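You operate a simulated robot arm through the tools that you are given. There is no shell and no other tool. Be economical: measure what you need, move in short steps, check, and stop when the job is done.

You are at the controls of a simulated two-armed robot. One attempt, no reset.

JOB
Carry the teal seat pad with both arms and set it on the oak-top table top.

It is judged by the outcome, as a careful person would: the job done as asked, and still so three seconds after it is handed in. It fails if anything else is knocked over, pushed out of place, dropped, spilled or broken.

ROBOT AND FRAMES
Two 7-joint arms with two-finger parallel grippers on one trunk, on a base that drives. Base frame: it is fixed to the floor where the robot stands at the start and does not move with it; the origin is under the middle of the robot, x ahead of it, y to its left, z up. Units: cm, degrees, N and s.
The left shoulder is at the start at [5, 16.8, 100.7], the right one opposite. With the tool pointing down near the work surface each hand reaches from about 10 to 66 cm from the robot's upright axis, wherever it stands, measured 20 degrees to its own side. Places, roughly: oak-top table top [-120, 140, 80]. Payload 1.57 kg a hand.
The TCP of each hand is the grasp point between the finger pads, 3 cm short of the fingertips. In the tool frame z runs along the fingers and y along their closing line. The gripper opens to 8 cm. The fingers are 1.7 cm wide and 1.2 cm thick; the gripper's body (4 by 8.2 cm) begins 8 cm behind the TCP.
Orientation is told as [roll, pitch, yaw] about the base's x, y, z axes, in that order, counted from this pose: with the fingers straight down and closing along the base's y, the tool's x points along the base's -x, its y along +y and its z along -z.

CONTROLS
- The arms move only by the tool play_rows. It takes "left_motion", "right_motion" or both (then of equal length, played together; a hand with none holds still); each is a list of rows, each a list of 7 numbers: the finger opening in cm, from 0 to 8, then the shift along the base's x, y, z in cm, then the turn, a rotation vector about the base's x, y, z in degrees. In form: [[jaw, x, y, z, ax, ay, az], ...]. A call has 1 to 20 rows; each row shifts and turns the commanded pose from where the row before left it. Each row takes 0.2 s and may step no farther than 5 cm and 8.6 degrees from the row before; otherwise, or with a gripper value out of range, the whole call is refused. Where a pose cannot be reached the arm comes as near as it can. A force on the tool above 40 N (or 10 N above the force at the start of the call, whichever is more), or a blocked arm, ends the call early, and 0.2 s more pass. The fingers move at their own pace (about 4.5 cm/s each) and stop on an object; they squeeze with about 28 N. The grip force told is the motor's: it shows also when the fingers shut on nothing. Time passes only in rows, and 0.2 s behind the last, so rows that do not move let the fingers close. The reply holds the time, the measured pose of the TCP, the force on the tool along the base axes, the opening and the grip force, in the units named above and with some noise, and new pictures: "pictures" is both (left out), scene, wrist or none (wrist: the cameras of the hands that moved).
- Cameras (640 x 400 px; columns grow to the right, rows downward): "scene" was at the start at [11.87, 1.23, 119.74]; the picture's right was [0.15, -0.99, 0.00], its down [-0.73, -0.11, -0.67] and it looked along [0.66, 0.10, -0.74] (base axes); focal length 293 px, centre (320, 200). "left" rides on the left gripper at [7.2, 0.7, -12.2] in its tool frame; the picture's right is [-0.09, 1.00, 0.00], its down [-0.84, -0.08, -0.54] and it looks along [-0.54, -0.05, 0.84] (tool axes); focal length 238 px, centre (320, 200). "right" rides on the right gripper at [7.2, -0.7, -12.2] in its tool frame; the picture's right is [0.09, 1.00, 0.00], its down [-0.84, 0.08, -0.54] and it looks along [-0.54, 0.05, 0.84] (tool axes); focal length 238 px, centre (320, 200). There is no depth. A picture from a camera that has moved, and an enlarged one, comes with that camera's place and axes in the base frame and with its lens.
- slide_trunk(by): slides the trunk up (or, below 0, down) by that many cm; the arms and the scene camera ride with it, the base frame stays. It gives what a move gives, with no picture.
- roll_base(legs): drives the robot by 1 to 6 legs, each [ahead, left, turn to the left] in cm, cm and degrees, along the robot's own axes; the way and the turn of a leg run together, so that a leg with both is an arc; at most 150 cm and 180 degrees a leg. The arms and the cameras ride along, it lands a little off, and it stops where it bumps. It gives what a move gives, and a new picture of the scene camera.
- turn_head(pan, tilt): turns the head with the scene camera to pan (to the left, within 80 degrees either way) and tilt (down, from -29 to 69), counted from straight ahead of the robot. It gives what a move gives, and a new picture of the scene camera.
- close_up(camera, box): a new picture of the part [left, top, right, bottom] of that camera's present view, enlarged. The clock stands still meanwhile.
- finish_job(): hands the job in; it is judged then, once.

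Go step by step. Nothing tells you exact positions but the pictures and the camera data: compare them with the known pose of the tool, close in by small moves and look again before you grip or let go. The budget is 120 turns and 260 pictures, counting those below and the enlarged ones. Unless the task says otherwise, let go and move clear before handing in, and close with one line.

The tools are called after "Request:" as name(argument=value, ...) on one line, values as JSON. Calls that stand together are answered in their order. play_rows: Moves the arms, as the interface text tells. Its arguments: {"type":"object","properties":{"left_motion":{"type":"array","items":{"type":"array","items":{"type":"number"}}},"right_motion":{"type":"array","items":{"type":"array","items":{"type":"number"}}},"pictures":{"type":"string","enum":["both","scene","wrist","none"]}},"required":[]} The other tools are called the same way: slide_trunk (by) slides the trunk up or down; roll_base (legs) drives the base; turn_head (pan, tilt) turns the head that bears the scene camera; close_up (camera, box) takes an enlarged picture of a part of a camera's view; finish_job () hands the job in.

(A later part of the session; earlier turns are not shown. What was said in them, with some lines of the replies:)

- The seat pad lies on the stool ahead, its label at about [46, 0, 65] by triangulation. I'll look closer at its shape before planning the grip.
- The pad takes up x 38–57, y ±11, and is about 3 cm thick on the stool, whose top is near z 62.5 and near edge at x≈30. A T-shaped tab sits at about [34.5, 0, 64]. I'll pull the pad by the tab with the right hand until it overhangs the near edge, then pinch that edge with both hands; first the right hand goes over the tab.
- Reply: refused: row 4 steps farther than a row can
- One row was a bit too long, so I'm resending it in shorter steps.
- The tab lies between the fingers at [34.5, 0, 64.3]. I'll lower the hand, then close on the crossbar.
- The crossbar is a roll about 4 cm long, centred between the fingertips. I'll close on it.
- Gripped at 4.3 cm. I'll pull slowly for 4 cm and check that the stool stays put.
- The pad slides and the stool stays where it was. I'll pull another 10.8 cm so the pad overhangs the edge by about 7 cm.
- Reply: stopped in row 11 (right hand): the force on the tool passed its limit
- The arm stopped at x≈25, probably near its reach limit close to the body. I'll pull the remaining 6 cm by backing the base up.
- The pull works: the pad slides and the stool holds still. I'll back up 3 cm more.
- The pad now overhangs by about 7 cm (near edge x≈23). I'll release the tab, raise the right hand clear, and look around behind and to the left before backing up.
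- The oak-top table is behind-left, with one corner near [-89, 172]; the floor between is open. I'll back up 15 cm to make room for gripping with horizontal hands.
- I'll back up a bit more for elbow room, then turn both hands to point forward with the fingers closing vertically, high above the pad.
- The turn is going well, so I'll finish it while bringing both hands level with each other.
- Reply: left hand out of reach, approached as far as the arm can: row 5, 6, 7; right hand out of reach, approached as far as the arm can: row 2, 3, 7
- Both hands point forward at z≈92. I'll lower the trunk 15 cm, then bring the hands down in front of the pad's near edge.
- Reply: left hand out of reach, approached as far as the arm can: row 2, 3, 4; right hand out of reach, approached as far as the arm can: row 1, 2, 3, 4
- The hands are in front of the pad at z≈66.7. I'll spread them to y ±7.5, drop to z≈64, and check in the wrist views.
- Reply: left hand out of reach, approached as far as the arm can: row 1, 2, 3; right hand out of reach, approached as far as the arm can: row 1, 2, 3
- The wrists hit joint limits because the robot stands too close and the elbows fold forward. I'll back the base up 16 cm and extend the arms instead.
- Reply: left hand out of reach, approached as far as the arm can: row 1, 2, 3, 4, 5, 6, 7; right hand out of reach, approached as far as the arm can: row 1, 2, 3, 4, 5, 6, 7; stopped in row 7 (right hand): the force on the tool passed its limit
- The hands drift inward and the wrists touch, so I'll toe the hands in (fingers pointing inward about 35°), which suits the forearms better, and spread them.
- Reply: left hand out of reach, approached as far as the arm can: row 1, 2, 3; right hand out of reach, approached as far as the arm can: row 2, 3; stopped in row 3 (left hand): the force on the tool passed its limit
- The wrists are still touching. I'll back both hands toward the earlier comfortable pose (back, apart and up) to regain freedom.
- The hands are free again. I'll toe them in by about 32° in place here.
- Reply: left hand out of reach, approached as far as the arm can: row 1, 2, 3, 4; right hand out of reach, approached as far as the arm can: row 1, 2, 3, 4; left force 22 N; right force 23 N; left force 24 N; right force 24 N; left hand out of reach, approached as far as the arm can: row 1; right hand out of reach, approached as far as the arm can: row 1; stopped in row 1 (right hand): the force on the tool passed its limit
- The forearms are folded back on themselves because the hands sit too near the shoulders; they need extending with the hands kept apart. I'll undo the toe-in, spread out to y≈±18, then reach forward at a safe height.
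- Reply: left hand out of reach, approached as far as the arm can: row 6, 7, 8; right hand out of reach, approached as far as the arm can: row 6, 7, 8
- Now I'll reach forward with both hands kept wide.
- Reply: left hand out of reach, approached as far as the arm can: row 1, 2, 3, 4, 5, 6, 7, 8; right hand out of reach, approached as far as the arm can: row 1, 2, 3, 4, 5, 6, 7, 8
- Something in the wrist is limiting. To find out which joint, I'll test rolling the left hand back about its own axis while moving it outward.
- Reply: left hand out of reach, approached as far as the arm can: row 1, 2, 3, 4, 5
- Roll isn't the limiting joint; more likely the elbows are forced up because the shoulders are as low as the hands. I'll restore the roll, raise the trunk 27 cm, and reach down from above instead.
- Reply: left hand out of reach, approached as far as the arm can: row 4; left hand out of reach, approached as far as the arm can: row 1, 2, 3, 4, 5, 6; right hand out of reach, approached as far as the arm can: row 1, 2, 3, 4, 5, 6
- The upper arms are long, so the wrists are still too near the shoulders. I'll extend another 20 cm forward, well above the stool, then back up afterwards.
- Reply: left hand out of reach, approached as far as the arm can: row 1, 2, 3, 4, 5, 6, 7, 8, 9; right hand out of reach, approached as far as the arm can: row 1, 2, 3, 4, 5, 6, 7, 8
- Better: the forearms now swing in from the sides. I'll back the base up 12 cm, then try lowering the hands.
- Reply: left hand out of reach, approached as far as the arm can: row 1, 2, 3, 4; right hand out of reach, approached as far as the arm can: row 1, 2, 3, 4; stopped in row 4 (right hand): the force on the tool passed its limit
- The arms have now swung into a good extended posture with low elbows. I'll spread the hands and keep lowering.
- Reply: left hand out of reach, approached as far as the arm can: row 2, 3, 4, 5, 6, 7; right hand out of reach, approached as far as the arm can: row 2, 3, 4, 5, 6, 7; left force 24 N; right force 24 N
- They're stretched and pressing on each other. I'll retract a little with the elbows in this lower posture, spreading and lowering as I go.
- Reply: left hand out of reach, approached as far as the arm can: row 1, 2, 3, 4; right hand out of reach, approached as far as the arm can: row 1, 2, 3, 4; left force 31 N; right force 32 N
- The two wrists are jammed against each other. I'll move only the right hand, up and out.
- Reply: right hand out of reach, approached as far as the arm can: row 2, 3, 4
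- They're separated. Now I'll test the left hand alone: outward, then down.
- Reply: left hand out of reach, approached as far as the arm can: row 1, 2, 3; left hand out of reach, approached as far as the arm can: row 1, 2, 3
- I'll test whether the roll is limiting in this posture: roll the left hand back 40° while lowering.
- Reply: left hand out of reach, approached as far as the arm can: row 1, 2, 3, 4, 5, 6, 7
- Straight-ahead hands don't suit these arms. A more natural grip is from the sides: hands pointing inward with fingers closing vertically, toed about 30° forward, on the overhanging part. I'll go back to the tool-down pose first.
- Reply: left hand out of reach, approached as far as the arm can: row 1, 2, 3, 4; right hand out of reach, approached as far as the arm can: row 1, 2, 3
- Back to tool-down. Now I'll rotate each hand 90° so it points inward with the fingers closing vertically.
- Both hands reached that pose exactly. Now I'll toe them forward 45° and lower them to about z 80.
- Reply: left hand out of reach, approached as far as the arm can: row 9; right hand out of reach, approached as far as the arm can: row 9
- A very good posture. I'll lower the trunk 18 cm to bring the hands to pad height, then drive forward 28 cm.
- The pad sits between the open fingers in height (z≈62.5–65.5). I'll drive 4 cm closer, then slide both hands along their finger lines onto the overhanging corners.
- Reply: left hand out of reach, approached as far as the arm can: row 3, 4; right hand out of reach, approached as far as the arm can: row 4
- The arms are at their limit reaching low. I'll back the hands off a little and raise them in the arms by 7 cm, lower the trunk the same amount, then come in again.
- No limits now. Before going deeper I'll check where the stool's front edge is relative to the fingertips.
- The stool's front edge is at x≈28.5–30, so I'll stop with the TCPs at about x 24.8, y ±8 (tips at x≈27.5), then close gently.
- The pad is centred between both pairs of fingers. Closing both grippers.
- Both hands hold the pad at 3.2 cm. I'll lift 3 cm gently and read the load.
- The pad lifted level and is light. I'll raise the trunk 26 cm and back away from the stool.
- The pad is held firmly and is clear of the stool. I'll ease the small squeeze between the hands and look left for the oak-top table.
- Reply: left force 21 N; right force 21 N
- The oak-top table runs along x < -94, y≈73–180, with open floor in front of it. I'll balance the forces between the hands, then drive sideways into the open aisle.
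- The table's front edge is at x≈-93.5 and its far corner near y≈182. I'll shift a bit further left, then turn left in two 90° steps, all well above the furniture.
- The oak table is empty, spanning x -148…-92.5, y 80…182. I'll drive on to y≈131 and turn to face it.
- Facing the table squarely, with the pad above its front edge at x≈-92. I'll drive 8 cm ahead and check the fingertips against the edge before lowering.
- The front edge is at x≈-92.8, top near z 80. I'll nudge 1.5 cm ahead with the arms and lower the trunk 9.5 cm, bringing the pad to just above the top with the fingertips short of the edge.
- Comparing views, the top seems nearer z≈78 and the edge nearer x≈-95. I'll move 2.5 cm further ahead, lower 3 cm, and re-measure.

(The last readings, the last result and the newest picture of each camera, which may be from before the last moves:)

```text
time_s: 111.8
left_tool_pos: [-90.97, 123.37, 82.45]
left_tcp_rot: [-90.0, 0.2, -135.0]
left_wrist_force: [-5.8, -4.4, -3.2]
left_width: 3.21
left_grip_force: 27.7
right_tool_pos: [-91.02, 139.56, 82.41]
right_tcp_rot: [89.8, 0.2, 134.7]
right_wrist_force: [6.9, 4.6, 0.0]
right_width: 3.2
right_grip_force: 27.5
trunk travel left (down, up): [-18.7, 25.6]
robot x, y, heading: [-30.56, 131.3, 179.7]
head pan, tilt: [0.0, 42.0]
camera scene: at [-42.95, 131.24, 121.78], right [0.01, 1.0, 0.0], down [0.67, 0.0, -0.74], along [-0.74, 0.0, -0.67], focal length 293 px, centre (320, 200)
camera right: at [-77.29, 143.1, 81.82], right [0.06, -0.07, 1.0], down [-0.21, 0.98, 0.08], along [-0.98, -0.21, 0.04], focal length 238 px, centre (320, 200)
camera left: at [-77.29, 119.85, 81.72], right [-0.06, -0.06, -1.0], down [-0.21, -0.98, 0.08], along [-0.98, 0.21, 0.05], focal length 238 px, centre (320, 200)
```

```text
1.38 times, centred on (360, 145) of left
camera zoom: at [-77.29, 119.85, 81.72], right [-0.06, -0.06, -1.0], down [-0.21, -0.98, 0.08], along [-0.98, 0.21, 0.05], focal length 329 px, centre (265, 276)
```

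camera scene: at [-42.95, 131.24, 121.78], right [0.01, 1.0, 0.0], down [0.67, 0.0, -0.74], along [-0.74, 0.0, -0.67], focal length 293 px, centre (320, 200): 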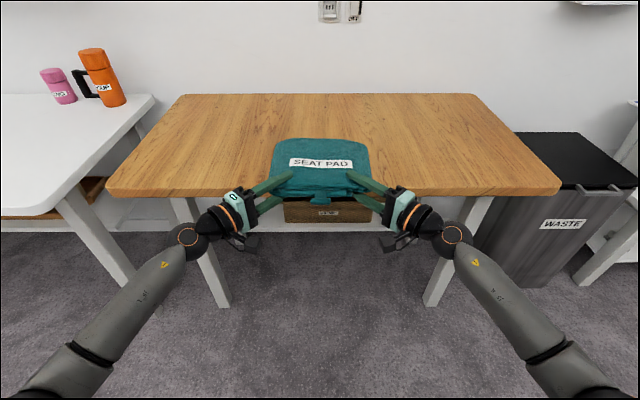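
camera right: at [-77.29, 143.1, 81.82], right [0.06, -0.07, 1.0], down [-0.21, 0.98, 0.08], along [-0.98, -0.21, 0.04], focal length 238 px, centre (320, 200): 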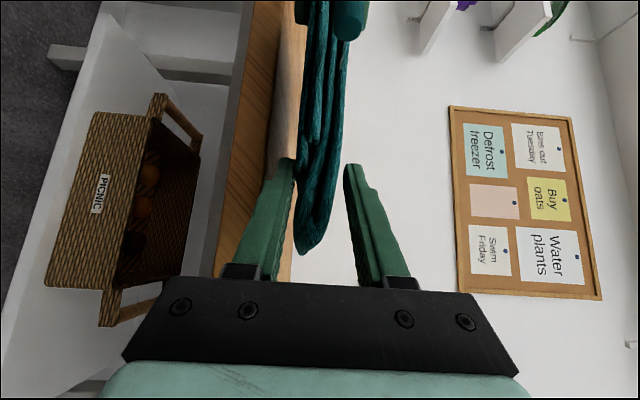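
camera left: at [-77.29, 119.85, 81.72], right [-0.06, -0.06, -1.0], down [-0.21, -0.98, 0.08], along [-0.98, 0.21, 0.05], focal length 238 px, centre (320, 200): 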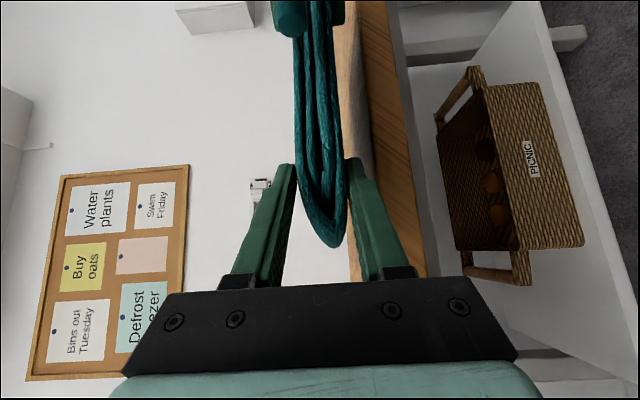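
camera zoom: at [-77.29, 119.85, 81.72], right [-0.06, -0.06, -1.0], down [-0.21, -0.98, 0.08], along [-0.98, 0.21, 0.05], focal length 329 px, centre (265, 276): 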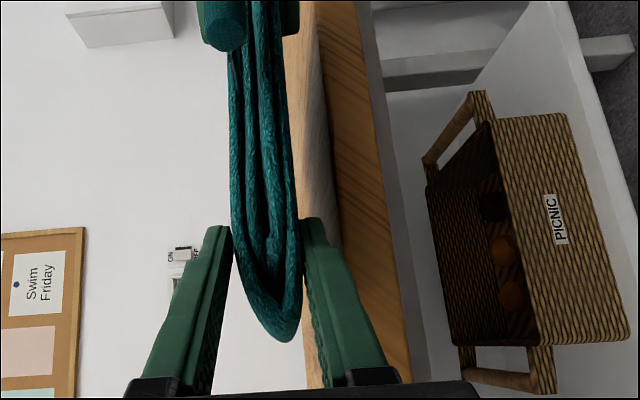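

The last sightline puts the top at z≈78.8 and the edge at x≈-94.2. I'll back off 0.8 cm so the fingertips clear the edge, then lower in small steps until contact.

Request:
play_rows(left_motion=[[0.5, 0.4, 0, 0, 0, 0, 0], [0.5, 0.4, 0, 0, 0, 0, 0], [0.5, 0, 0, -0.4, 0, 0, 0], [0.5, 0, 0, -0.4, 0, 0, 0], [0.5, 0, 0, -0.4, 0, 0, 0], [0.5, 0, 0, -0.2, 0, 0, 0], [0.5, 0, 0, 0, 0, 0, 0]], right_motion=[[0.5, 0.4, 0, 0, 0, 0, 0], [0.5, 0.4, 0, 0, 0, 0, 0], [0.5, 0, 0, -0.4, 0, 0, 0], [0.5, 0, 0, -0.4, 0, 0, 0], [0.5, 0, 0, -0.4, 0, 0, 0], [0.5, 0, 0, -0.2, 0, 0, 0], [0.5, 0, 0, 0, 0, 0, 0]], pictures="wrist")

Request:
close_up(camera="scene", box=[220, 120, 420, 245])

```text
time_s: 113.4
left_tool_pos: [-90.11, 123.42, 81.03]
left_tcp_rot: [-90.1, 0.2, -135.0]
left_wrist_force: [-3.6, -4.8, -2.9]
left_width: 3.22
left_grip_force: 27.7
right_tool_pos: [-90.2, 139.61, 80.98]
right_tcp_rot: [89.6, 0.1, 134.8]
right_wrist_force: [3.6, 5.0, 0.9]
right_width: 3.18
right_grip_force: 28.8
trunk travel left (down, up): [-18.7, 25.6]
robot x, y, heading: [-30.74, 131.21, 179.6]
head pan, tilt: [0.0, 42.0]
camera right: at [-76.51, 143.11, 80.41], right [0.06, -0.07, 1.0], down [-0.21, 0.98, 0.08], along [-0.98, -0.21, 0.04], focal length 238 px, centre (320, 200)
camera left: at [-76.48, 119.87, 80.3], right [-0.06, -0.06, -1.0], down [-0.21, -0.98, 0.08], along [-0.98, 0.21, 0.05], focal length 238 px, centre (320, 200)
```

right: 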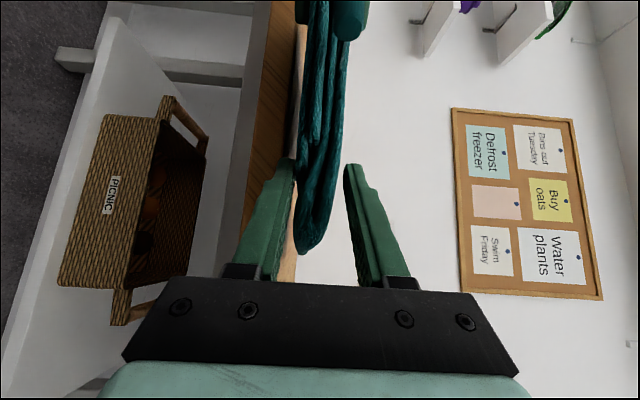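
left: 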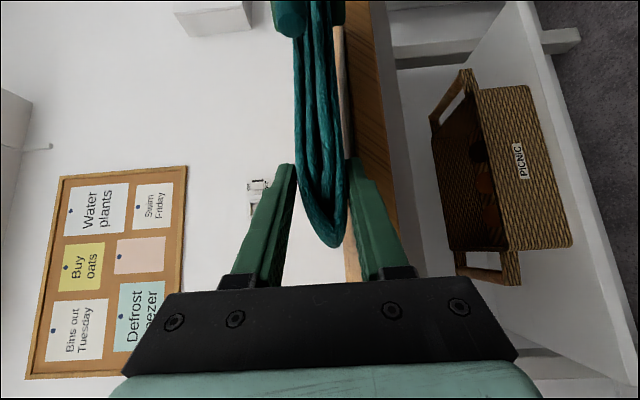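

```text
3.20 times, centred on (320, 182) of scene
camera zoom: at [-42.95, 131.24, 121.78], right [0.01, 1.0, 0.0], down [0.67, 0.0, -0.74], along [-0.74, 0.0, -0.67], focal length 938 px, centre (320, 256)
```

zoom: 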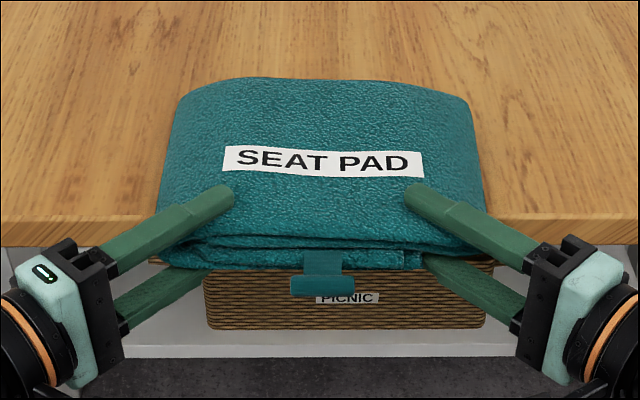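

A thin strip of table top still shows below the pad, so it's about 1 cm or less above. I'll lower in 0.2 cm steps.

Request:
play_rows(left_motion=[[0.5, 0, 0, -0.2, 0, 0, 0], [0.5, 0, 0, -0.2, 0, 0, 0], [0.5, 0, 0, -0.2, 0, 0, 0], [0.5, 0, 0, 0, 0, 0, 0]], right_motion=[[0.5, 0, 0, -0.2, 0, 0, 0], [0.5, 0, 0, -0.2, 0, 0, 0], [0.5, 0, 0, -0.2, 0, 0, 0], [0.5, 0, 0, 0, 0, 0, 0]], pictures="wrist")

```text
time_s: 114.4
left_tool_pos: [-90.15, 123.47, 80.44]
left_tcp_rot: [-90.0, 0.2, -135.1]
left_wrist_force: [0.2, -2.9, -1.8]
left_width: 3.17
left_grip_force: 28.0
right_tool_pos: [-90.23, 139.51, 80.41]
right_tcp_rot: [89.6, 0.3, 134.9]
right_wrist_force: [0.1, 3.3, 0.4]
right_width: 3.23
right_grip_force: 28.3
trunk travel left (down, up): [-18.7, 25.6]
robot x, y, heading: [-30.81, 131.5, 179.7]
head pan, tilt: [0.0, 42.0]
camera right: at [-76.46, 143.14, 79.81], right [0.06, -0.07, 1.0], down [-0.21, 0.98, 0.08], along [-0.98, -0.21, 0.04], focal length 238 px, centre (320, 200)
camera left: at [-76.44, 119.87, 79.7], right [-0.06, -0.06, -1.0], down [-0.21, -0.97, 0.08], along [-0.98, 0.21, 0.05], focal length 238 px, centre (320, 200)
```

right: 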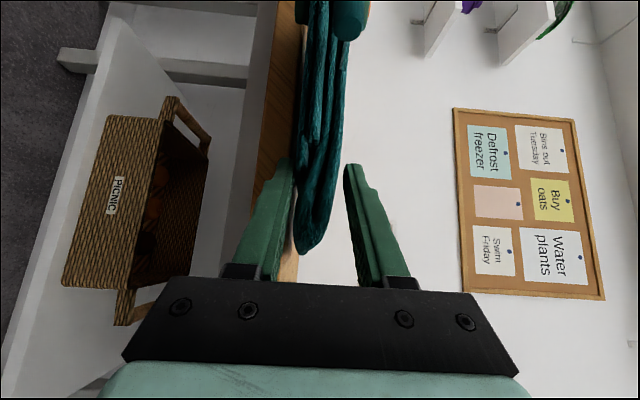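
left: 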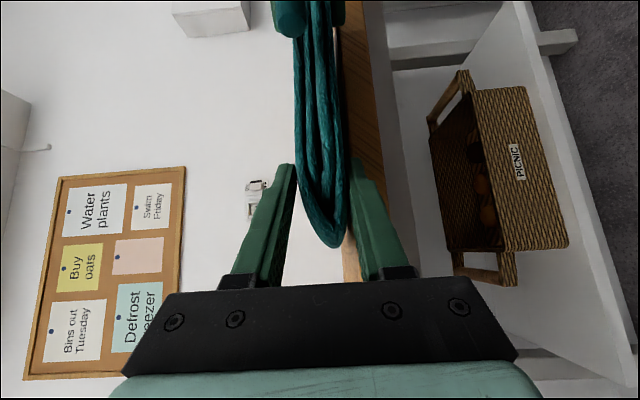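

Almost touching. A few more small steps.

Request:
play_rows(left_motion=[[0.5, 0, 0, -0.15, 0, 0, 0], [0.5, 0, 0, -0.15, 0, 0, 0], [0.5, 0, 0, -0.15, 0, 0, 0], [0.5, 0, 0, 0, 0, 0, 0]], right_motion=[[0.5, 0, 0, -0.15, 0, 0, 0], [0.5, 0, 0, -0.15, 0, 0, 0], [0.5, 0, 0, -0.15, 0, 0, 0], [0.5, 0, 0, 0, 0, 0, 0]], pictures="wrist")

```text
time_s: 115.4
left_tool_pos: [-90.16, 123.51, 79.99]
left_tcp_rot: [-90.0, 0.1, -134.9]
left_wrist_force: [2.1, -2.2, -2.4]
left_width: 3.2
left_grip_force: 28.5
right_tool_pos: [-90.27, 139.57, 79.98]
right_tcp_rot: [89.7, 0.0, 134.9]
right_wrist_force: [-2.7, 2.4, -0.3]
right_width: 3.19
right_grip_force: 27.9
trunk travel left (down, up): [-18.7, 25.6]
robot x, y, heading: [-30.57, 130.98, 179.7]
head pan, tilt: [0.0, 42.0]
camera right: at [-76.49, 143.14, 79.35], right [0.06, -0.07, 1.0], down [-0.21, 0.98, 0.08], along [-0.98, -0.21, 0.04], focal length 238 px, centre (320, 200)
camera left: at [-76.46, 119.87, 79.24], right [-0.06, -0.06, -1.0], down [-0.21, -0.98, 0.08], along [-0.98, 0.21, 0.05], focal length 238 px, centre (320, 200)
```

right: 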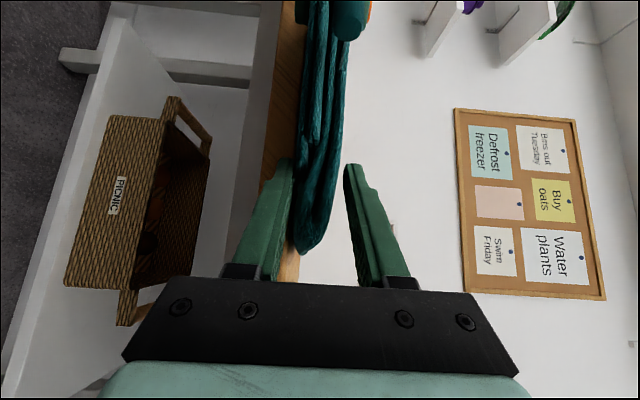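
left: 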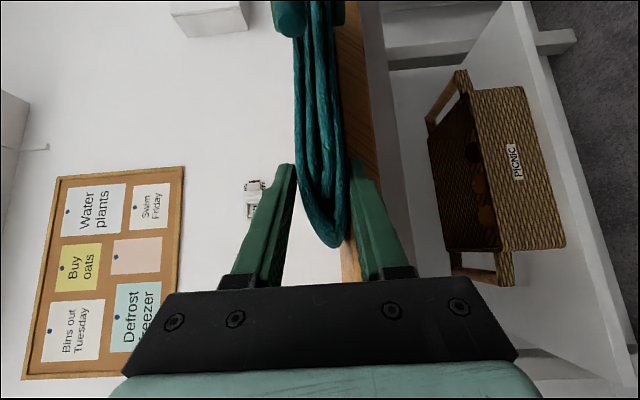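

No contact force yet, so I'll keep lowering in small steps.

Request:
play_rows(left_motion=[[0.5, 0, 0, -0.15, 0, 0, 0], [0.5, 0, 0, -0.15, 0, 0, 0], [0.5, 0, 0, -0.15, 0, 0, 0], [0.5, 0, 0, -0.15, 0, 0, 0], [0.5, 0, 0, 0, 0, 0, 0]], right_motion=[[0.5, 0, 0, -0.15, 0, 0, 0], [0.5, 0, 0, -0.15, 0, 0, 0], [0.5, 0, 0, -0.15, 0, 0, 0], [0.5, 0, 0, -0.15, 0, 0, 0], [0.5, 0, 0, 0, 0, 0, 0]], pictures="both")

```text
time_s: 116.6
left_tool_pos: [-90.12, 123.39, 79.64]
left_tcp_rot: [-90.2, 0.0, -135.1]
left_wrist_force: [8.1, -0.2, 8.5]
left_width: 3.2
left_grip_force: 27.9
right_tool_pos: [-90.23, 139.56, 79.59]
right_tcp_rot: [89.8, 0.0, 134.7]
right_wrist_force: [-8.6, 2.1, 5.3]
right_width: 3.19
right_grip_force: 28.0
trunk travel left (down, up): [-18.7, 25.6]
robot x, y, heading: [-30.64, 131.46, 179.7]
head pan, tilt: [0.0, 42.0]
camera scene: at [-42.82, 131.26, 121.82], right [0.01, 1.0, 0.0], down [0.67, 0.0, -0.74], along [-0.74, 0.0, -0.67], focal length 293 px, centre (320, 200)
camera right: at [-76.45, 143.1, 78.94], right [0.06, -0.07, 1.0], down [-0.2, 0.98, 0.08], along [-0.98, -0.21, 0.05], focal length 238 px, centre (320, 200)
camera left: at [-76.48, 119.86, 78.84], right [-0.07, -0.06, -1.0], down [-0.21, -0.98, 0.08], along [-0.98, 0.21, 0.05], focal length 238 px, centre (320, 200)
```

scene: 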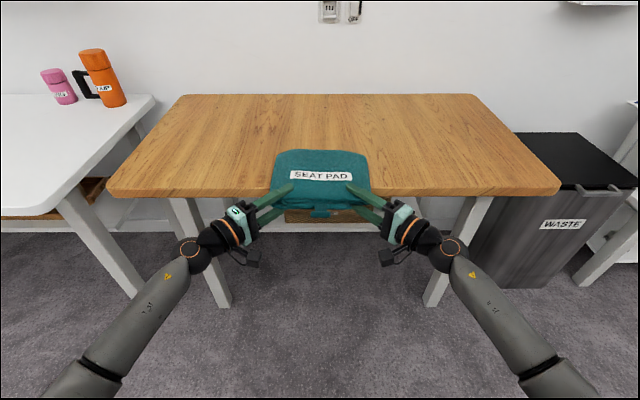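
right: 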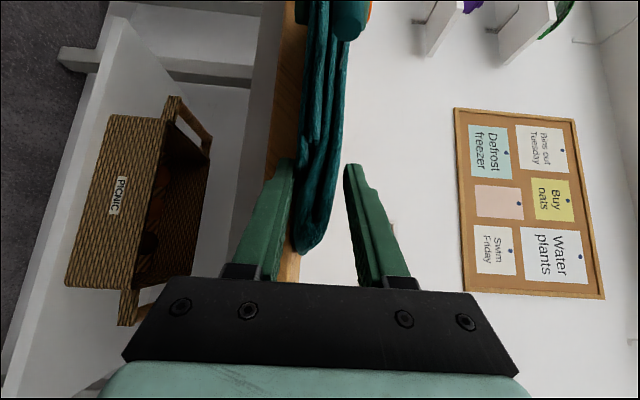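
left: 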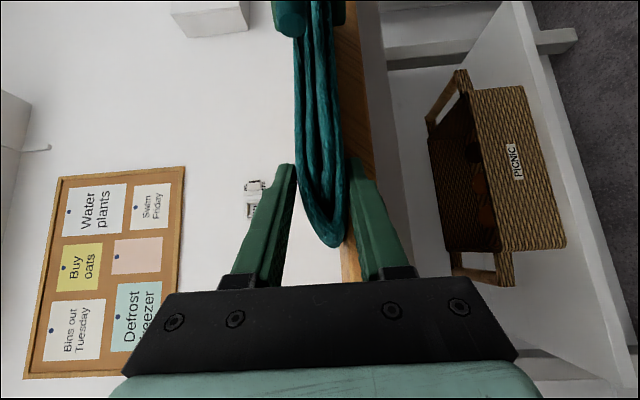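

Contact: the pad rests on the top (about 14 N upward). There seems to be room before the fingertips meet the edge, so I'll ease pressure slightly and slide 1.3 cm further in before releasing.

Request:
play_rows(left_motion=[[0.5, 0, 0, 0.2, 0, 0, 0], [0.5, -0.3, 0, 0, 0, 0, 0], [0.5, -0.3, 0, 0, 0, 0, 0], [0.5, -0.3, 0, 0, 0, 0, 0], [0.5, -0.3, 0, 0, 0, 0, 0], [0.5, 0, 0, 0, 0, 0, 0]], right_motion=[[0.5, 0, 0, 0.2, 0, 0, 0], [0.5, -0.3, 0, 0, 0, 0, 0], [0.5, -0.3, 0, 0, 0, 0, 0], [0.5, -0.3, 0, 0, 0, 0, 0], [0.5, -0.3, 0, 0, 0, 0, 0], [0.5, 0, 0, 0, 0, 0, 0]], pictures="wrist")

Request:
close_up(camera="scene", box=[220, 120, 420, 245])

```text
time_s: 118.0
left_tool_pos: [-91.43, 123.4, 79.62]
left_tcp_rot: [-90.0, 0.1, -134.9]
left_wrist_force: [11.6, -5.0, 7.0]
left_width: 3.18
left_grip_force: 28.3
right_tool_pos: [-91.32, 139.63, 79.71]
right_tcp_rot: [89.7, 0.0, 134.8]
right_wrist_force: [-8.1, 5.7, -0.9]
right_width: 3.2
right_grip_force: 28.2
trunk travel left (down, up): [-18.7, 25.6]
robot x, y, heading: [-31.11, 131.23, 179.4]
head pan, tilt: [0.0, 42.0]
camera right: at [-77.63, 143.1, 79.01], right [0.06, -0.07, 1.0], down [-0.21, 0.98, 0.08], along [-0.98, -0.21, 0.05], focal length 238 px, centre (320, 200)
camera left: at [-77.71, 119.88, 78.9], right [-0.07, -0.06, -1.0], down [-0.21, -0.98, 0.08], along [-0.98, 0.21, 0.05], focal length 238 px, centre (320, 200)
```

right: 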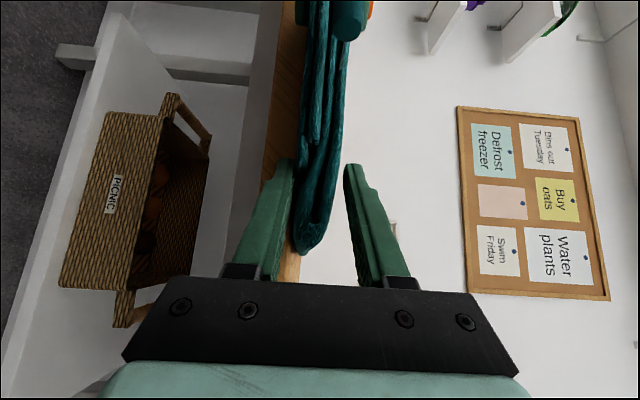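
left: 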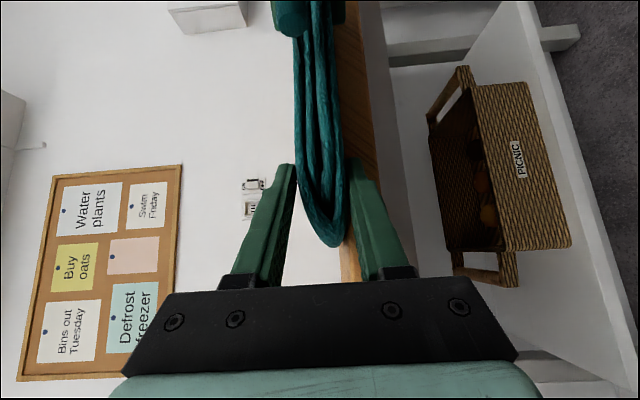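

```text
3.20 times, centred on (320, 182) of scene
camera zoom: at [-42.83, 131.26, 121.8], right [0.01, 1.0, 0.0], down [0.67, 0.0, -0.74], along [-0.74, 0.0, -0.67], focal length 938 px, centre (320, 256)
```

zoom: 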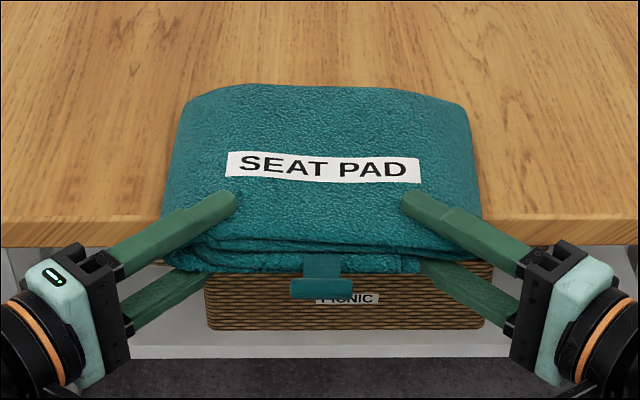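

The pad's centre is about 3 cm inside the edge, so it will stay put. Opening both grippers partway and checking.

Request:
play_rows(left_motion=[[3.6, 0, 0, 0, 0, 0, 0], [4.2, 0, 0, 0, 0, 0, 0], [5, 0, 0, 0, 0, 0, 0], [5, 0, 0, 0, 0, 0, 0]], right_motion=[[3.6, 0, 0, 0, 0, 0, 0], [4.2, 0, 0, 0, 0, 0, 0], [5, 0, 0, 0, 0, 0, 0], [5, 0, 0, 0, 0, 0, 0]])

```text
time_s: 119.0
left_tool_pos: [-91.47, 123.51, 79.52]
left_tcp_rot: [-89.9, 0.1, -134.9]
left_wrist_force: [0.2, -0.5, 0.1]
left_width: 4.99
left_grip_force: 0.0
right_tool_pos: [-91.4, 139.55, 79.56]
right_tcp_rot: [89.6, 0.1, 134.9]
right_wrist_force: [0.2, 0.2, -0.3]
right_width: 4.97
right_grip_force: 0.1
trunk travel left (down, up): [-18.7, 25.6]
robot x, y, heading: [-30.77, 131.34, 179.7]
head pan, tilt: [0.0, 42.0]
camera scene: at [-42.92, 131.24, 121.79], right [0.01, 1.0, 0.0], down [0.67, 0.0, -0.74], along [-0.74, 0.0, -0.67], focal length 293 px, centre (320, 200)
camera right: at [-77.64, 143.07, 78.98], right [0.06, -0.07, 1.0], down [-0.21, 0.98, 0.08], along [-0.98, -0.21, 0.04], focal length 238 px, centre (320, 200)
camera left: at [-77.74, 119.87, 78.83], right [-0.06, -0.06, -1.0], down [-0.21, -0.98, 0.08], along [-0.98, 0.21, 0.05], focal length 238 px, centre (320, 200)
```

scene: 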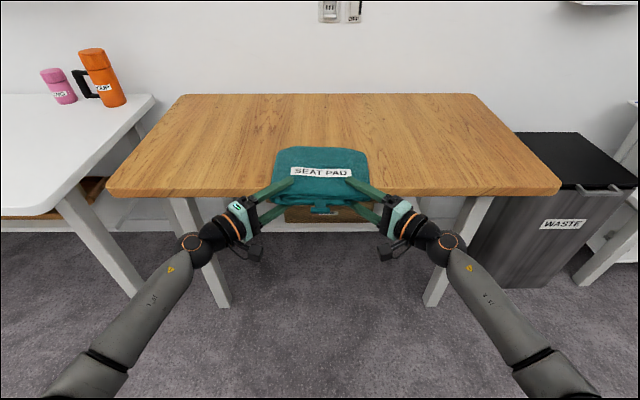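
right: 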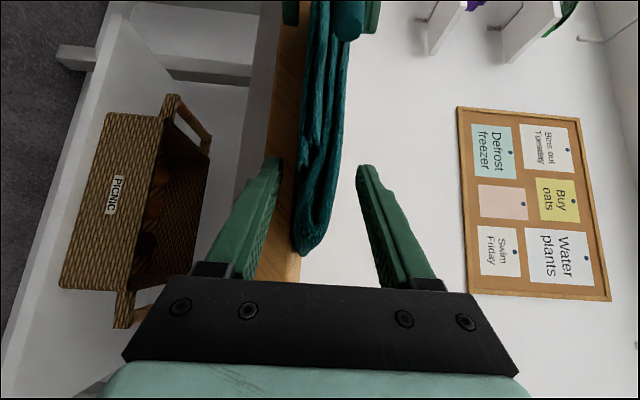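
left: 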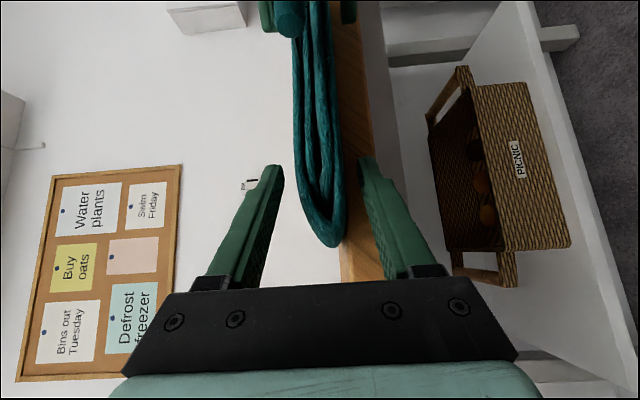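

The pad stays put. I'll withdraw both hands back along their fingers.

Request:
play_rows(left_motion=[[5, 0.7, -0.7, 0, 0, 0, 0], [5, 0.85, -0.85, 0, 0, 0, 0], [5, 0.85, -0.85, 0, 0, 0, 0], [5, 0.85, -0.85, 0, 0, 0, 0], [5, 0.85, -0.85, 0, 0, 0, 0], [5, 0.85, -0.85, 0, 0, 0, 0], [5, 0.85, -0.85, 0, 0, 0, 0], [5, 0.85, -0.85, 0, 0, 0, 0], [5, 0.85, -0.85, 0, 0, 0, 0], [5, 0, 0, 0, 0, 0, 0]], right_motion=[[5, 0.7, 0.7, 0, 0, 0, 0], [5, 0.85, 0.85, 0, 0, 0, 0], [5, 0.85, 0.85, 0, 0, 0, 0], [5, 0.85, 0.85, 0, 0, 0, 0], [5, 0.85, 0.85, 0, 0, 0, 0], [5, 0.85, 0.85, 0, 0, 0, 0], [5, 0.85, 0.85, 0, 0, 0, 0], [5, 0.85, 0.85, 0, 0, 0, 0], [5, 0.85, 0.85, 0, 0, 0, 0], [5, 0, 0, 0, 0, 0, 0]], pictures="both")

Request:
close_up(camera="scene", box=[220, 120, 420, 245])

```text
time_s: 121.2
left_tool_pos: [-84.07, 115.91, 79.56]
left_tcp_rot: [-90.0, 0.1, -134.9]
left_wrist_force: [0.1, 0.1, -0.8]
left_width: 5.0
left_grip_force: 0.2
right_tool_pos: [-83.88, 147.09, 79.58]
right_tcp_rot: [89.6, 0.1, 134.9]
right_wrist_force: [0.4, 0.1, 0.4]
right_width: 4.96
right_grip_force: 0.2
trunk travel left (down, up): [-18.7, 25.6]
robot x, y, heading: [-30.85, 130.91, 179.6]
head pan, tilt: [0.0, 42.0]
camera scene: at [-42.92, 131.24, 121.79], right [0.01, 1.0, 0.0], down [0.67, 0.0, -0.74], along [-0.74, 0.0, -0.67], focal length 293 px, centre (320, 200)
camera right: at [-70.1, 150.65, 79.0], right [0.06, -0.07, 1.0], down [-0.21, 0.98, 0.08], along [-0.98, -0.21, 0.05], focal length 238 px, centre (320, 200)
camera left: at [-70.28, 112.33, 78.79], right [-0.06, -0.06, -1.0], down [-0.21, -0.98, 0.08], along [-0.98, 0.21, 0.05], focal length 238 px, centre (320, 200)
```

scene: 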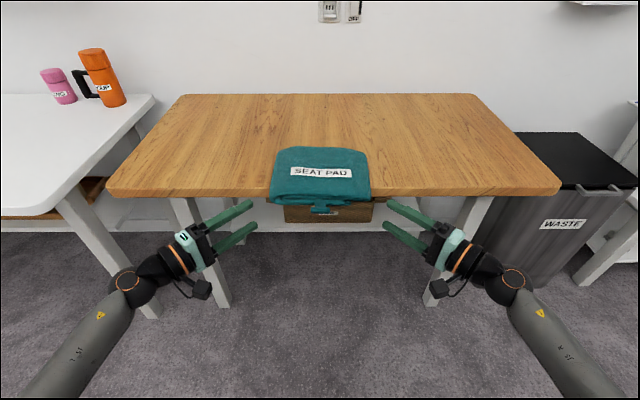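
right: 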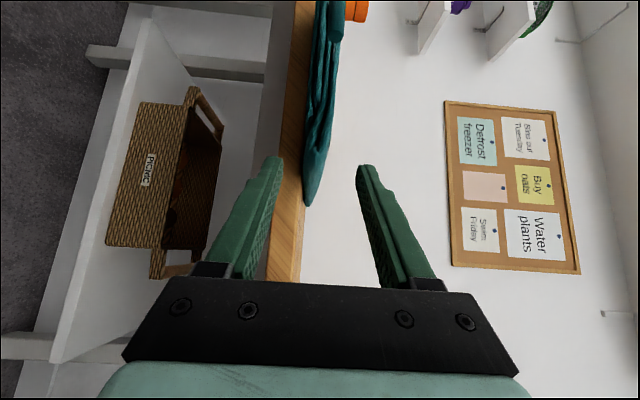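
left: 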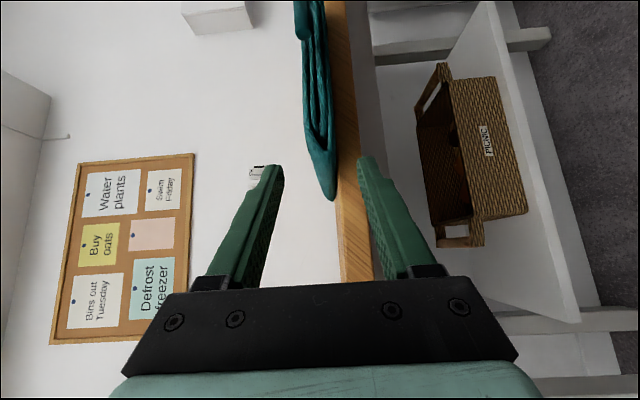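

```text
3.20 times, centred on (320, 182) of scene
camera zoom: at [-42.92, 131.24, 121.79], right [0.01, 1.0, 0.0], down [0.67, 0.0, -0.74], along [-0.74, 0.0, -0.67], focal length 938 px, centre (320, 256)
```

zoom: 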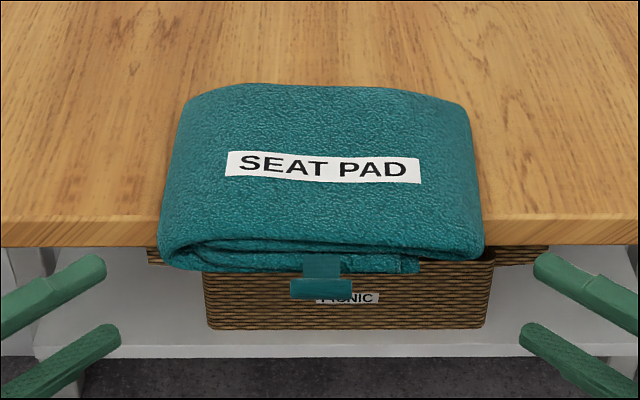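

Stable on the table with about 6 cm of overhang. I'll close the fingers, bring the tips in behind the pad's near edge on either side of the tab, and then push it fully onto the top.

Request:
play_rows(left_motion=[[3, 0.2, 1, 0.1, 0, 0, 0], [1, 0, 1.2, 0.1, 0, 0, 0], [0, 0, 1.2, 0.1, 0, 0, 0], [0, 0, 1.2, 0.1, 0, 0, 0], [0, 0, 1.2, 0, 0, 0, 0], [0, 0, 1.2, 0, 0, 0, 0], [0, 0, 0.5, 0, 0, 0, 0], [0, 0, 0, 0, 0, 0, 0]], right_motion=[[3, 0, -1, 0.1, 0, 0, 0], [1, 0, -1.2, 0.1, 0, 0, 0], [0, 0, -1.2, 0.1, 0, 0, 0], [0, 0, -1.2, 0.1, 0, 0, 0], [0, 0, -1.2, 0, 0, 0, 0], [0, 0, -1.2, 0, 0, 0, 0], [0, 0, -0.5, 0, 0, 0, 0], [0, 0, 0, 0, 0, 0, 0]], pictures="both")

Request:
close_up(camera="scene", box=[220, 120, 420, 245])

```text
time_s: 123.0
left_tool_pos: [-83.76, 123.46, 79.91]
left_tcp_rot: [-90.0, 0.2, -134.8]
left_wrist_force: [0.1, 0.5, 0.0]
left_width: 0.01
left_grip_force: 20.7
right_tool_pos: [-84.0, 139.47, 79.97]
right_tcp_rot: [89.8, 0.1, 134.8]
right_wrist_force: [0.4, 0.1, -0.1]
right_width: 0.01
right_grip_force: 21.4
trunk travel left (down, up): [-18.7, 25.6]
robot x, y, heading: [-30.49, 131.45, 180.0]
head pan, tilt: [0.0, 42.0]
camera scene: at [-42.92, 131.24, 121.79], right [0.01, 1.0, 0.0], down [0.67, 0.0, -0.74], along [-0.74, 0.0, -0.67], focal length 293 px, centre (320, 200)
camera right: at [-70.23, 143.09, 79.42], right [0.06, -0.07, 1.0], down [-0.21, 0.98, 0.08], along [-0.98, -0.21, 0.05], focal length 238 px, centre (320, 200)
camera left: at [-70.02, 119.88, 79.25], right [-0.06, -0.06, -1.0], down [-0.21, -0.98, 0.08], along [-0.98, 0.21, 0.05], focal length 238 px, centre (320, 200)
```

scene: 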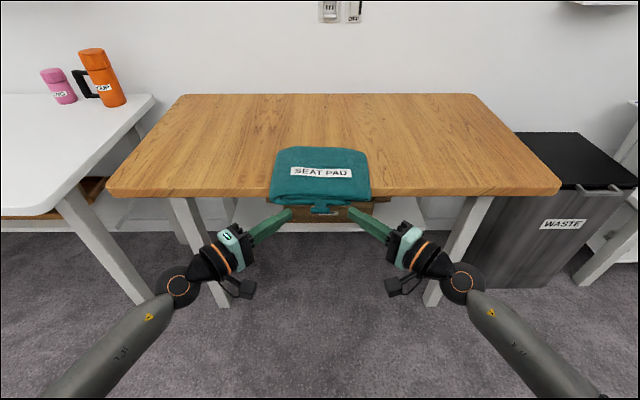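
right: 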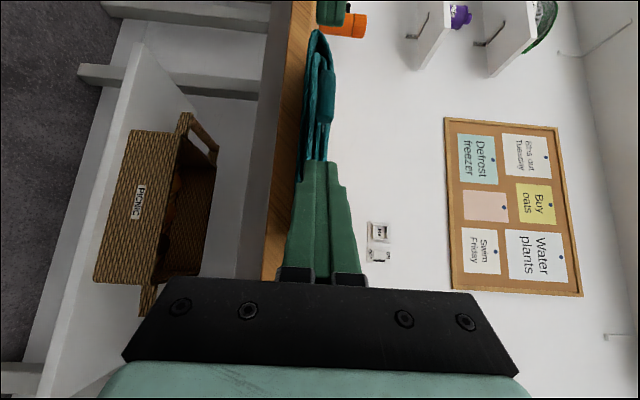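
left: 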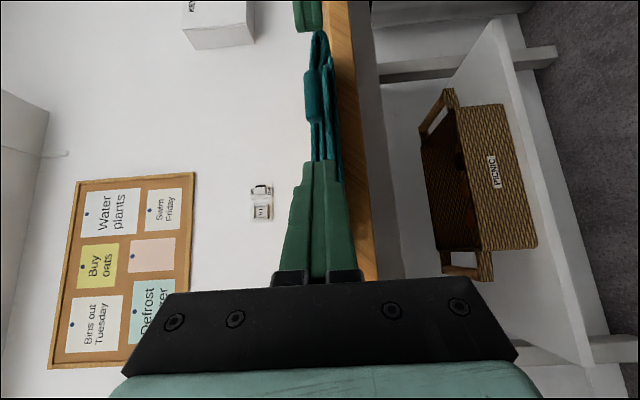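

```text
3.20 times, centred on (320, 182) of scene
camera zoom: at [-42.92, 131.24, 121.79], right [0.01, 1.0, 0.0], down [0.67, 0.0, -0.74], along [-0.74, 0.0, -0.67], focal length 938 px, centre (320, 256)
```

zoom: 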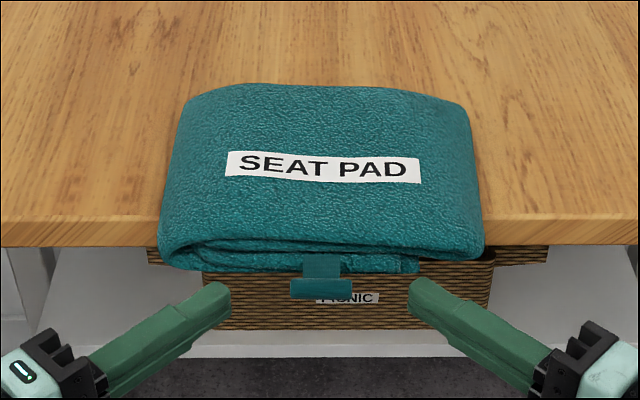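

Fingertips are level with the pad edge. I'll push ahead 7 cm first, in small steps.

Request:
play_rows(left_motion=[[0, -0.84, 0, 0.1, 0, 0, 0], [0, -0.6, 0, 0, 0, 0, 0], [0, -0.6, 0, 0, 0, 0, 0], [0, -0.6, 0, 0, 0, 0, 0], [0, -0.6, 0, 0, 0, 0, 0], [0, -0.6, 0, 0, 0, 0, 0], [0, -0.6, 0, 0, 0, 0, 0], [0, -0.6, 0, 0, 0, 0, 0], [0, -0.6, 0, 0, 0, 0, 0], [0, -0.6, 0, 0, 0, 0, 0], [0, -0.6, 0, 0, 0, 0, 0], [0, -0.6, 0, 0, 0, 0, 0]], right_motion=[[0, -0.6, 0, 0.1, 0, 0, 0], [0, -0.6, 0, 0, 0, 0, 0], [0, -0.6, 0, 0, 0, 0, 0], [0, -0.6, 0, 0, 0, 0, 0], [0, -0.6, 0, 0, 0, 0, 0], [0, -0.6, 0, 0, 0, 0, 0], [0, -0.6, 0, 0, 0, 0, 0], [0, -0.6, 0, 0, 0, 0, 0], [0, -0.6, 0, 0, 0, 0, 0], [0, -0.6, 0, 0, 0, 0, 0], [0, -0.6, 0, 0, 0, 0, 0], [0, -0.6, 0, 0, 0, 0, 0]], pictures="both")

Request:
close_up(camera="scene", box=[220, 110, 420, 235])

```text
time_s: 125.6
left_tool_pos: [-90.99, 123.33, 79.91]
left_tcp_rot: [-90.0, 0.1, -135.0]
left_wrist_force: [1.6, 0.9, 0.5]
left_width: 0.01
left_grip_force: 21.2
right_tool_pos: [-91.18, 139.65, 80.08]
right_tcp_rot: [89.7, 0.1, 134.9]
right_wrist_force: [-0.1, 0.2, 0.1]
right_width: 0.0
right_grip_force: 21.5
trunk travel left (down, up): [-18.7, 25.6]
robot x, y, heading: [-30.67, 130.75, 179.6]
head pan, tilt: [0.0, 42.0]
camera scene: at [-42.91, 131.24, 121.79], right [0.01, 1.0, 0.0], down [0.67, 0.0, -0.74], along [-0.74, 0.0, -0.67], focal length 293 px, centre (320, 200)
camera right: at [-77.37, 143.18, 79.47], right [0.06, -0.07, 1.0], down [-0.21, 0.98, 0.08], along [-0.98, -0.21, 0.05], focal length 238 px, centre (320, 200)
camera left: at [-77.45, 119.8, 79.29], right [-0.06, -0.06, -1.0], down [-0.21, -0.98, 0.08], along [-0.98, 0.21, 0.05], focal length 238 px, centre (320, 200)
```

scene: 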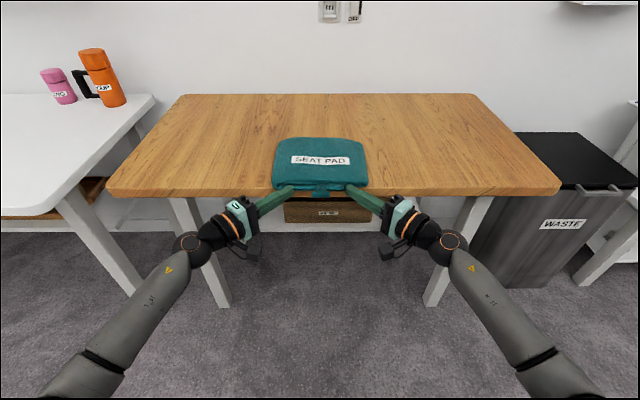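
right: 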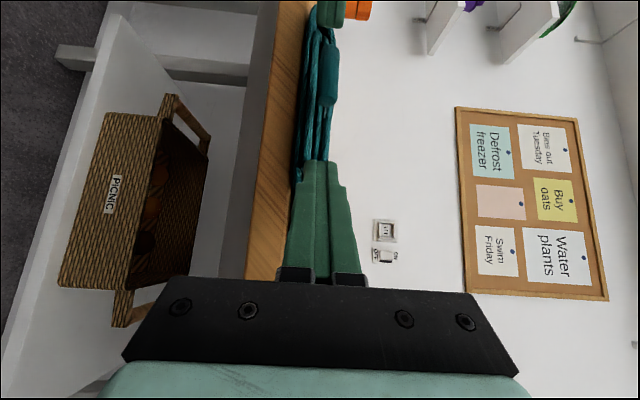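
left: 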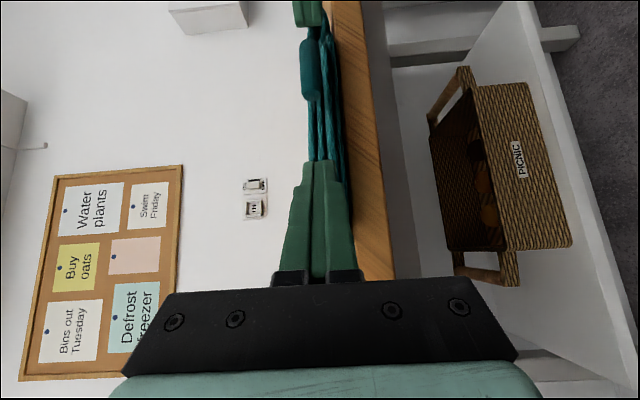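

```text
3.20 times, centred on (320, 172) of scene
camera zoom: at [-42.91, 131.24, 121.79], right [0.01, 1.0, 0.0], down [0.67, 0.0, -0.74], along [-0.74, 0.0, -0.67], focal length 938 px, centre (320, 288)
```

zoom: 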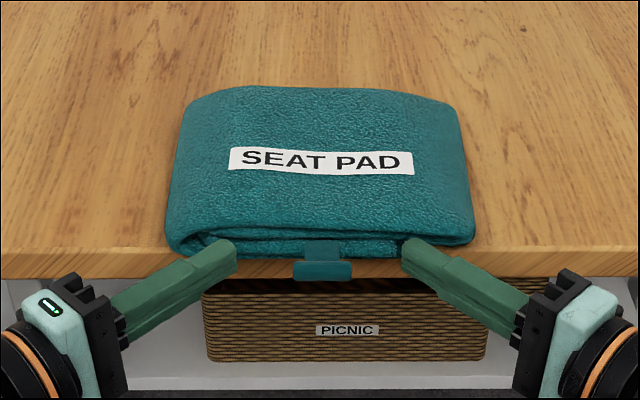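

It's sliding on straight. I'll push another 6 cm so the tab is on the top too.

Request:
play_rows(left_motion=[[0, -0.6, 0, 0.1, 0, 0, 0], [0, -0.6, 0, 0, 0, 0, 0], [0, -0.6, 0, 0, 0, 0, 0], [0, -0.6, 0, 0, 0, 0, 0], [0, -0.6, 0, 0, 0, 0, 0], [0, -0.6, 0, 0, 0, 0, 0], [0, -0.6, 0, 0, 0, 0, 0], [0, -0.6, 0, 0, 0, 0, 0], [0, -0.6, 0, 0, 0, 0, 0], [0, -0.6, 0, 0, 0, 0, 0]], right_motion=[[0, -0.6, 0, 0, 0, 0, 0], [0, -0.6, 0, 0, 0, 0, 0], [0, -0.6, 0, 0, 0, 0, 0], [0, -0.6, 0, 0, 0, 0, 0], [0, -0.6, 0, 0, 0, 0, 0], [0, -0.6, 0, 0, 0, 0, 0], [0, -0.6, 0, 0, 0, 0, 0], [0, -0.6, 0, 0, 0, 0, 0], [0, -0.6, 0, 0, 0, 0, 0], [0, -0.6, 0, 0, 0, 0, 0]], pictures="scene")

Request:
close_up(camera="scene", box=[220, 100, 420, 225])

```text
time_s: 127.8
left_tool_pos: [-97.17, 123.38, 80.11]
left_tcp_rot: [-90.0, 0.1, -134.9]
left_wrist_force: [0.6, 0.2, 0.5]
left_width: 0.0
left_grip_force: 21.3
right_tool_pos: [-97.09, 139.53, 80.11]
right_tcp_rot: [89.7, 0.1, 134.9]
right_wrist_force: [0.2, 0.8, 0.0]
right_width: 0.01
right_grip_force: 21.2
trunk travel left (down, up): [-18.7, 25.6]
robot x, y, heading: [-30.24, 131.41, 179.9]
head pan, tilt: [0.0, 42.0]
camera scene: at [-42.91, 131.24, 121.79], right [0.01, 1.0, 0.0], down [0.67, 0.0, -0.74], along [-0.74, 0.0, -0.67], focal length 293 px, centre (320, 200)
```

scene: 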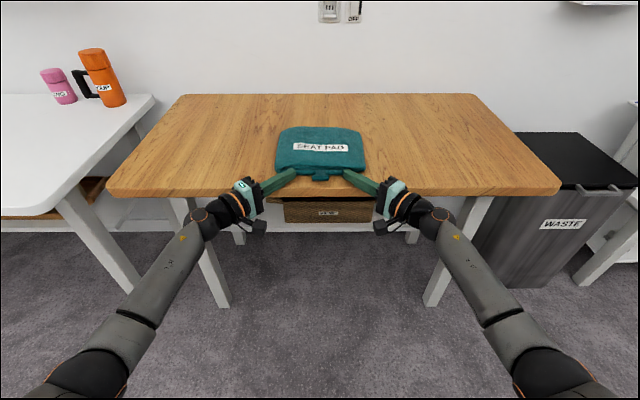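

```text
3.20 times, centred on (320, 162) of scene
camera zoom: at [-42.91, 131.24, 121.79], right [0.01, 1.0, 0.0], down [0.67, 0.0, -0.74], along [-0.74, 0.0, -0.67], focal length 938 px, centre (320, 320)
```

zoom: 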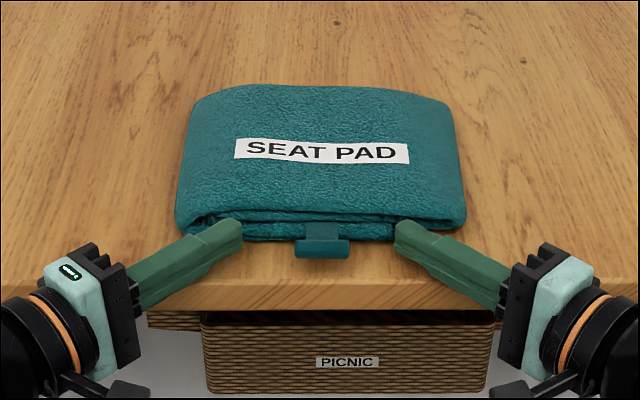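

The pad lies flat and wholly on the oak top, tab included. I'll pull the hands straight back and drive away a little.

Request:
play_rows(left_motion=[[0, 1, -0.3, 0, 0, 0, 0], [0, 1.5, -0.5, 0, 0, 0, 0], [0, 1.5, -0.5, 0, 0, 0, 0], [0, 1.5, -0.5, 0, 0, 0, 0], [0, 1.5, -0.5, 0, 0, 0, 0], [0, 1.5, -0.5, 0, 0, 0, 0], [0, 1.5, -0.5, 0, 0, 0, 0], [0, 0, 0, 0, 0, 0, 0]], right_motion=[[0, 1, 0.3, 0, 0, 0, 0], [0, 1.5, 0.5, 0, 0, 0, 0], [0, 1.5, 0.5, 0, 0, 0, 0], [0, 1.5, 0.5, 0, 0, 0, 0], [0, 1.5, 0.5, 0, 0, 0, 0], [0, 1.5, 0.5, 0, 0, 0, 0], [0, 1.5, 0.5, 0, 0, 0, 0], [0, 0, 0, 0, 0, 0, 0]], pictures="none")

Request:
roll_base(legs=[[-10, 0, 0]])

```text
time_s: 129.6
left_tool_pos: [-87.14, 120.12, 80.16]
left_tcp_rot: [-90.0, 0.1, -135.0]
left_wrist_force: [-0.2, -0.6, 0.0]
left_width: 0.02
left_grip_force: 21.4
right_tool_pos: [-87.3, 142.86, 80.28]
right_tcp_rot: [89.7, 0.1, 134.9]
right_wrist_force: [0.0, 0.4, -0.8]
right_width: 0.0
right_grip_force: 21.0
trunk travel left (down, up): [-18.7, 25.6]
robot x, y, heading: [-30.97, 131.27, 179.8]
head pan, tilt: [0.0, 42.0]
```

```text
time_s: 130.8
left_tool_pos: [-77.29, 119.99, 80.11]
left_tcp_rot: [-89.9, 0.1, -134.9]
left_wrist_force: [-0.7, 0.4, -0.2]
left_width: 0.01
left_grip_force: 21.7
right_tool_pos: [-77.29, 142.79, 80.25]
right_tcp_rot: [89.7, 0.0, 134.9]
right_wrist_force: [-0.1, -0.5, 0.5]
right_width: 0.0
right_grip_force: 21.4
trunk travel left (down, up): [-18.7, 25.6]
robot x, y, heading: [-20.8, 131.01, 179.8]
head pan, tilt: [0.0, 42.0]
camera scene: at [-32.95, 131.18, 121.79], right [0.01, 1.0, 0.0], down [0.67, 0.0, -0.74], along [-0.74, 0.0, -0.67], focal length 293 px, centre (320, 200)
```

scene: 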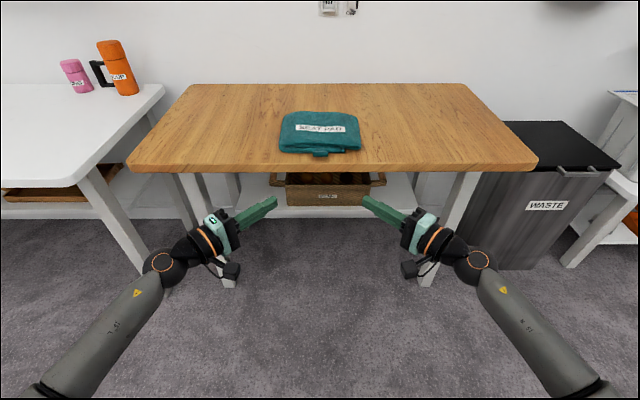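

The pad lies flat on the oak-top table, and both hands are clear of it. Handing in.

Request:
finish_job()

```text
The job is handed in.
```

The teal seat pad was carried with both arms and now lies flat, entirely on the oak-top table top; I saw nothing else moved or knocked over.
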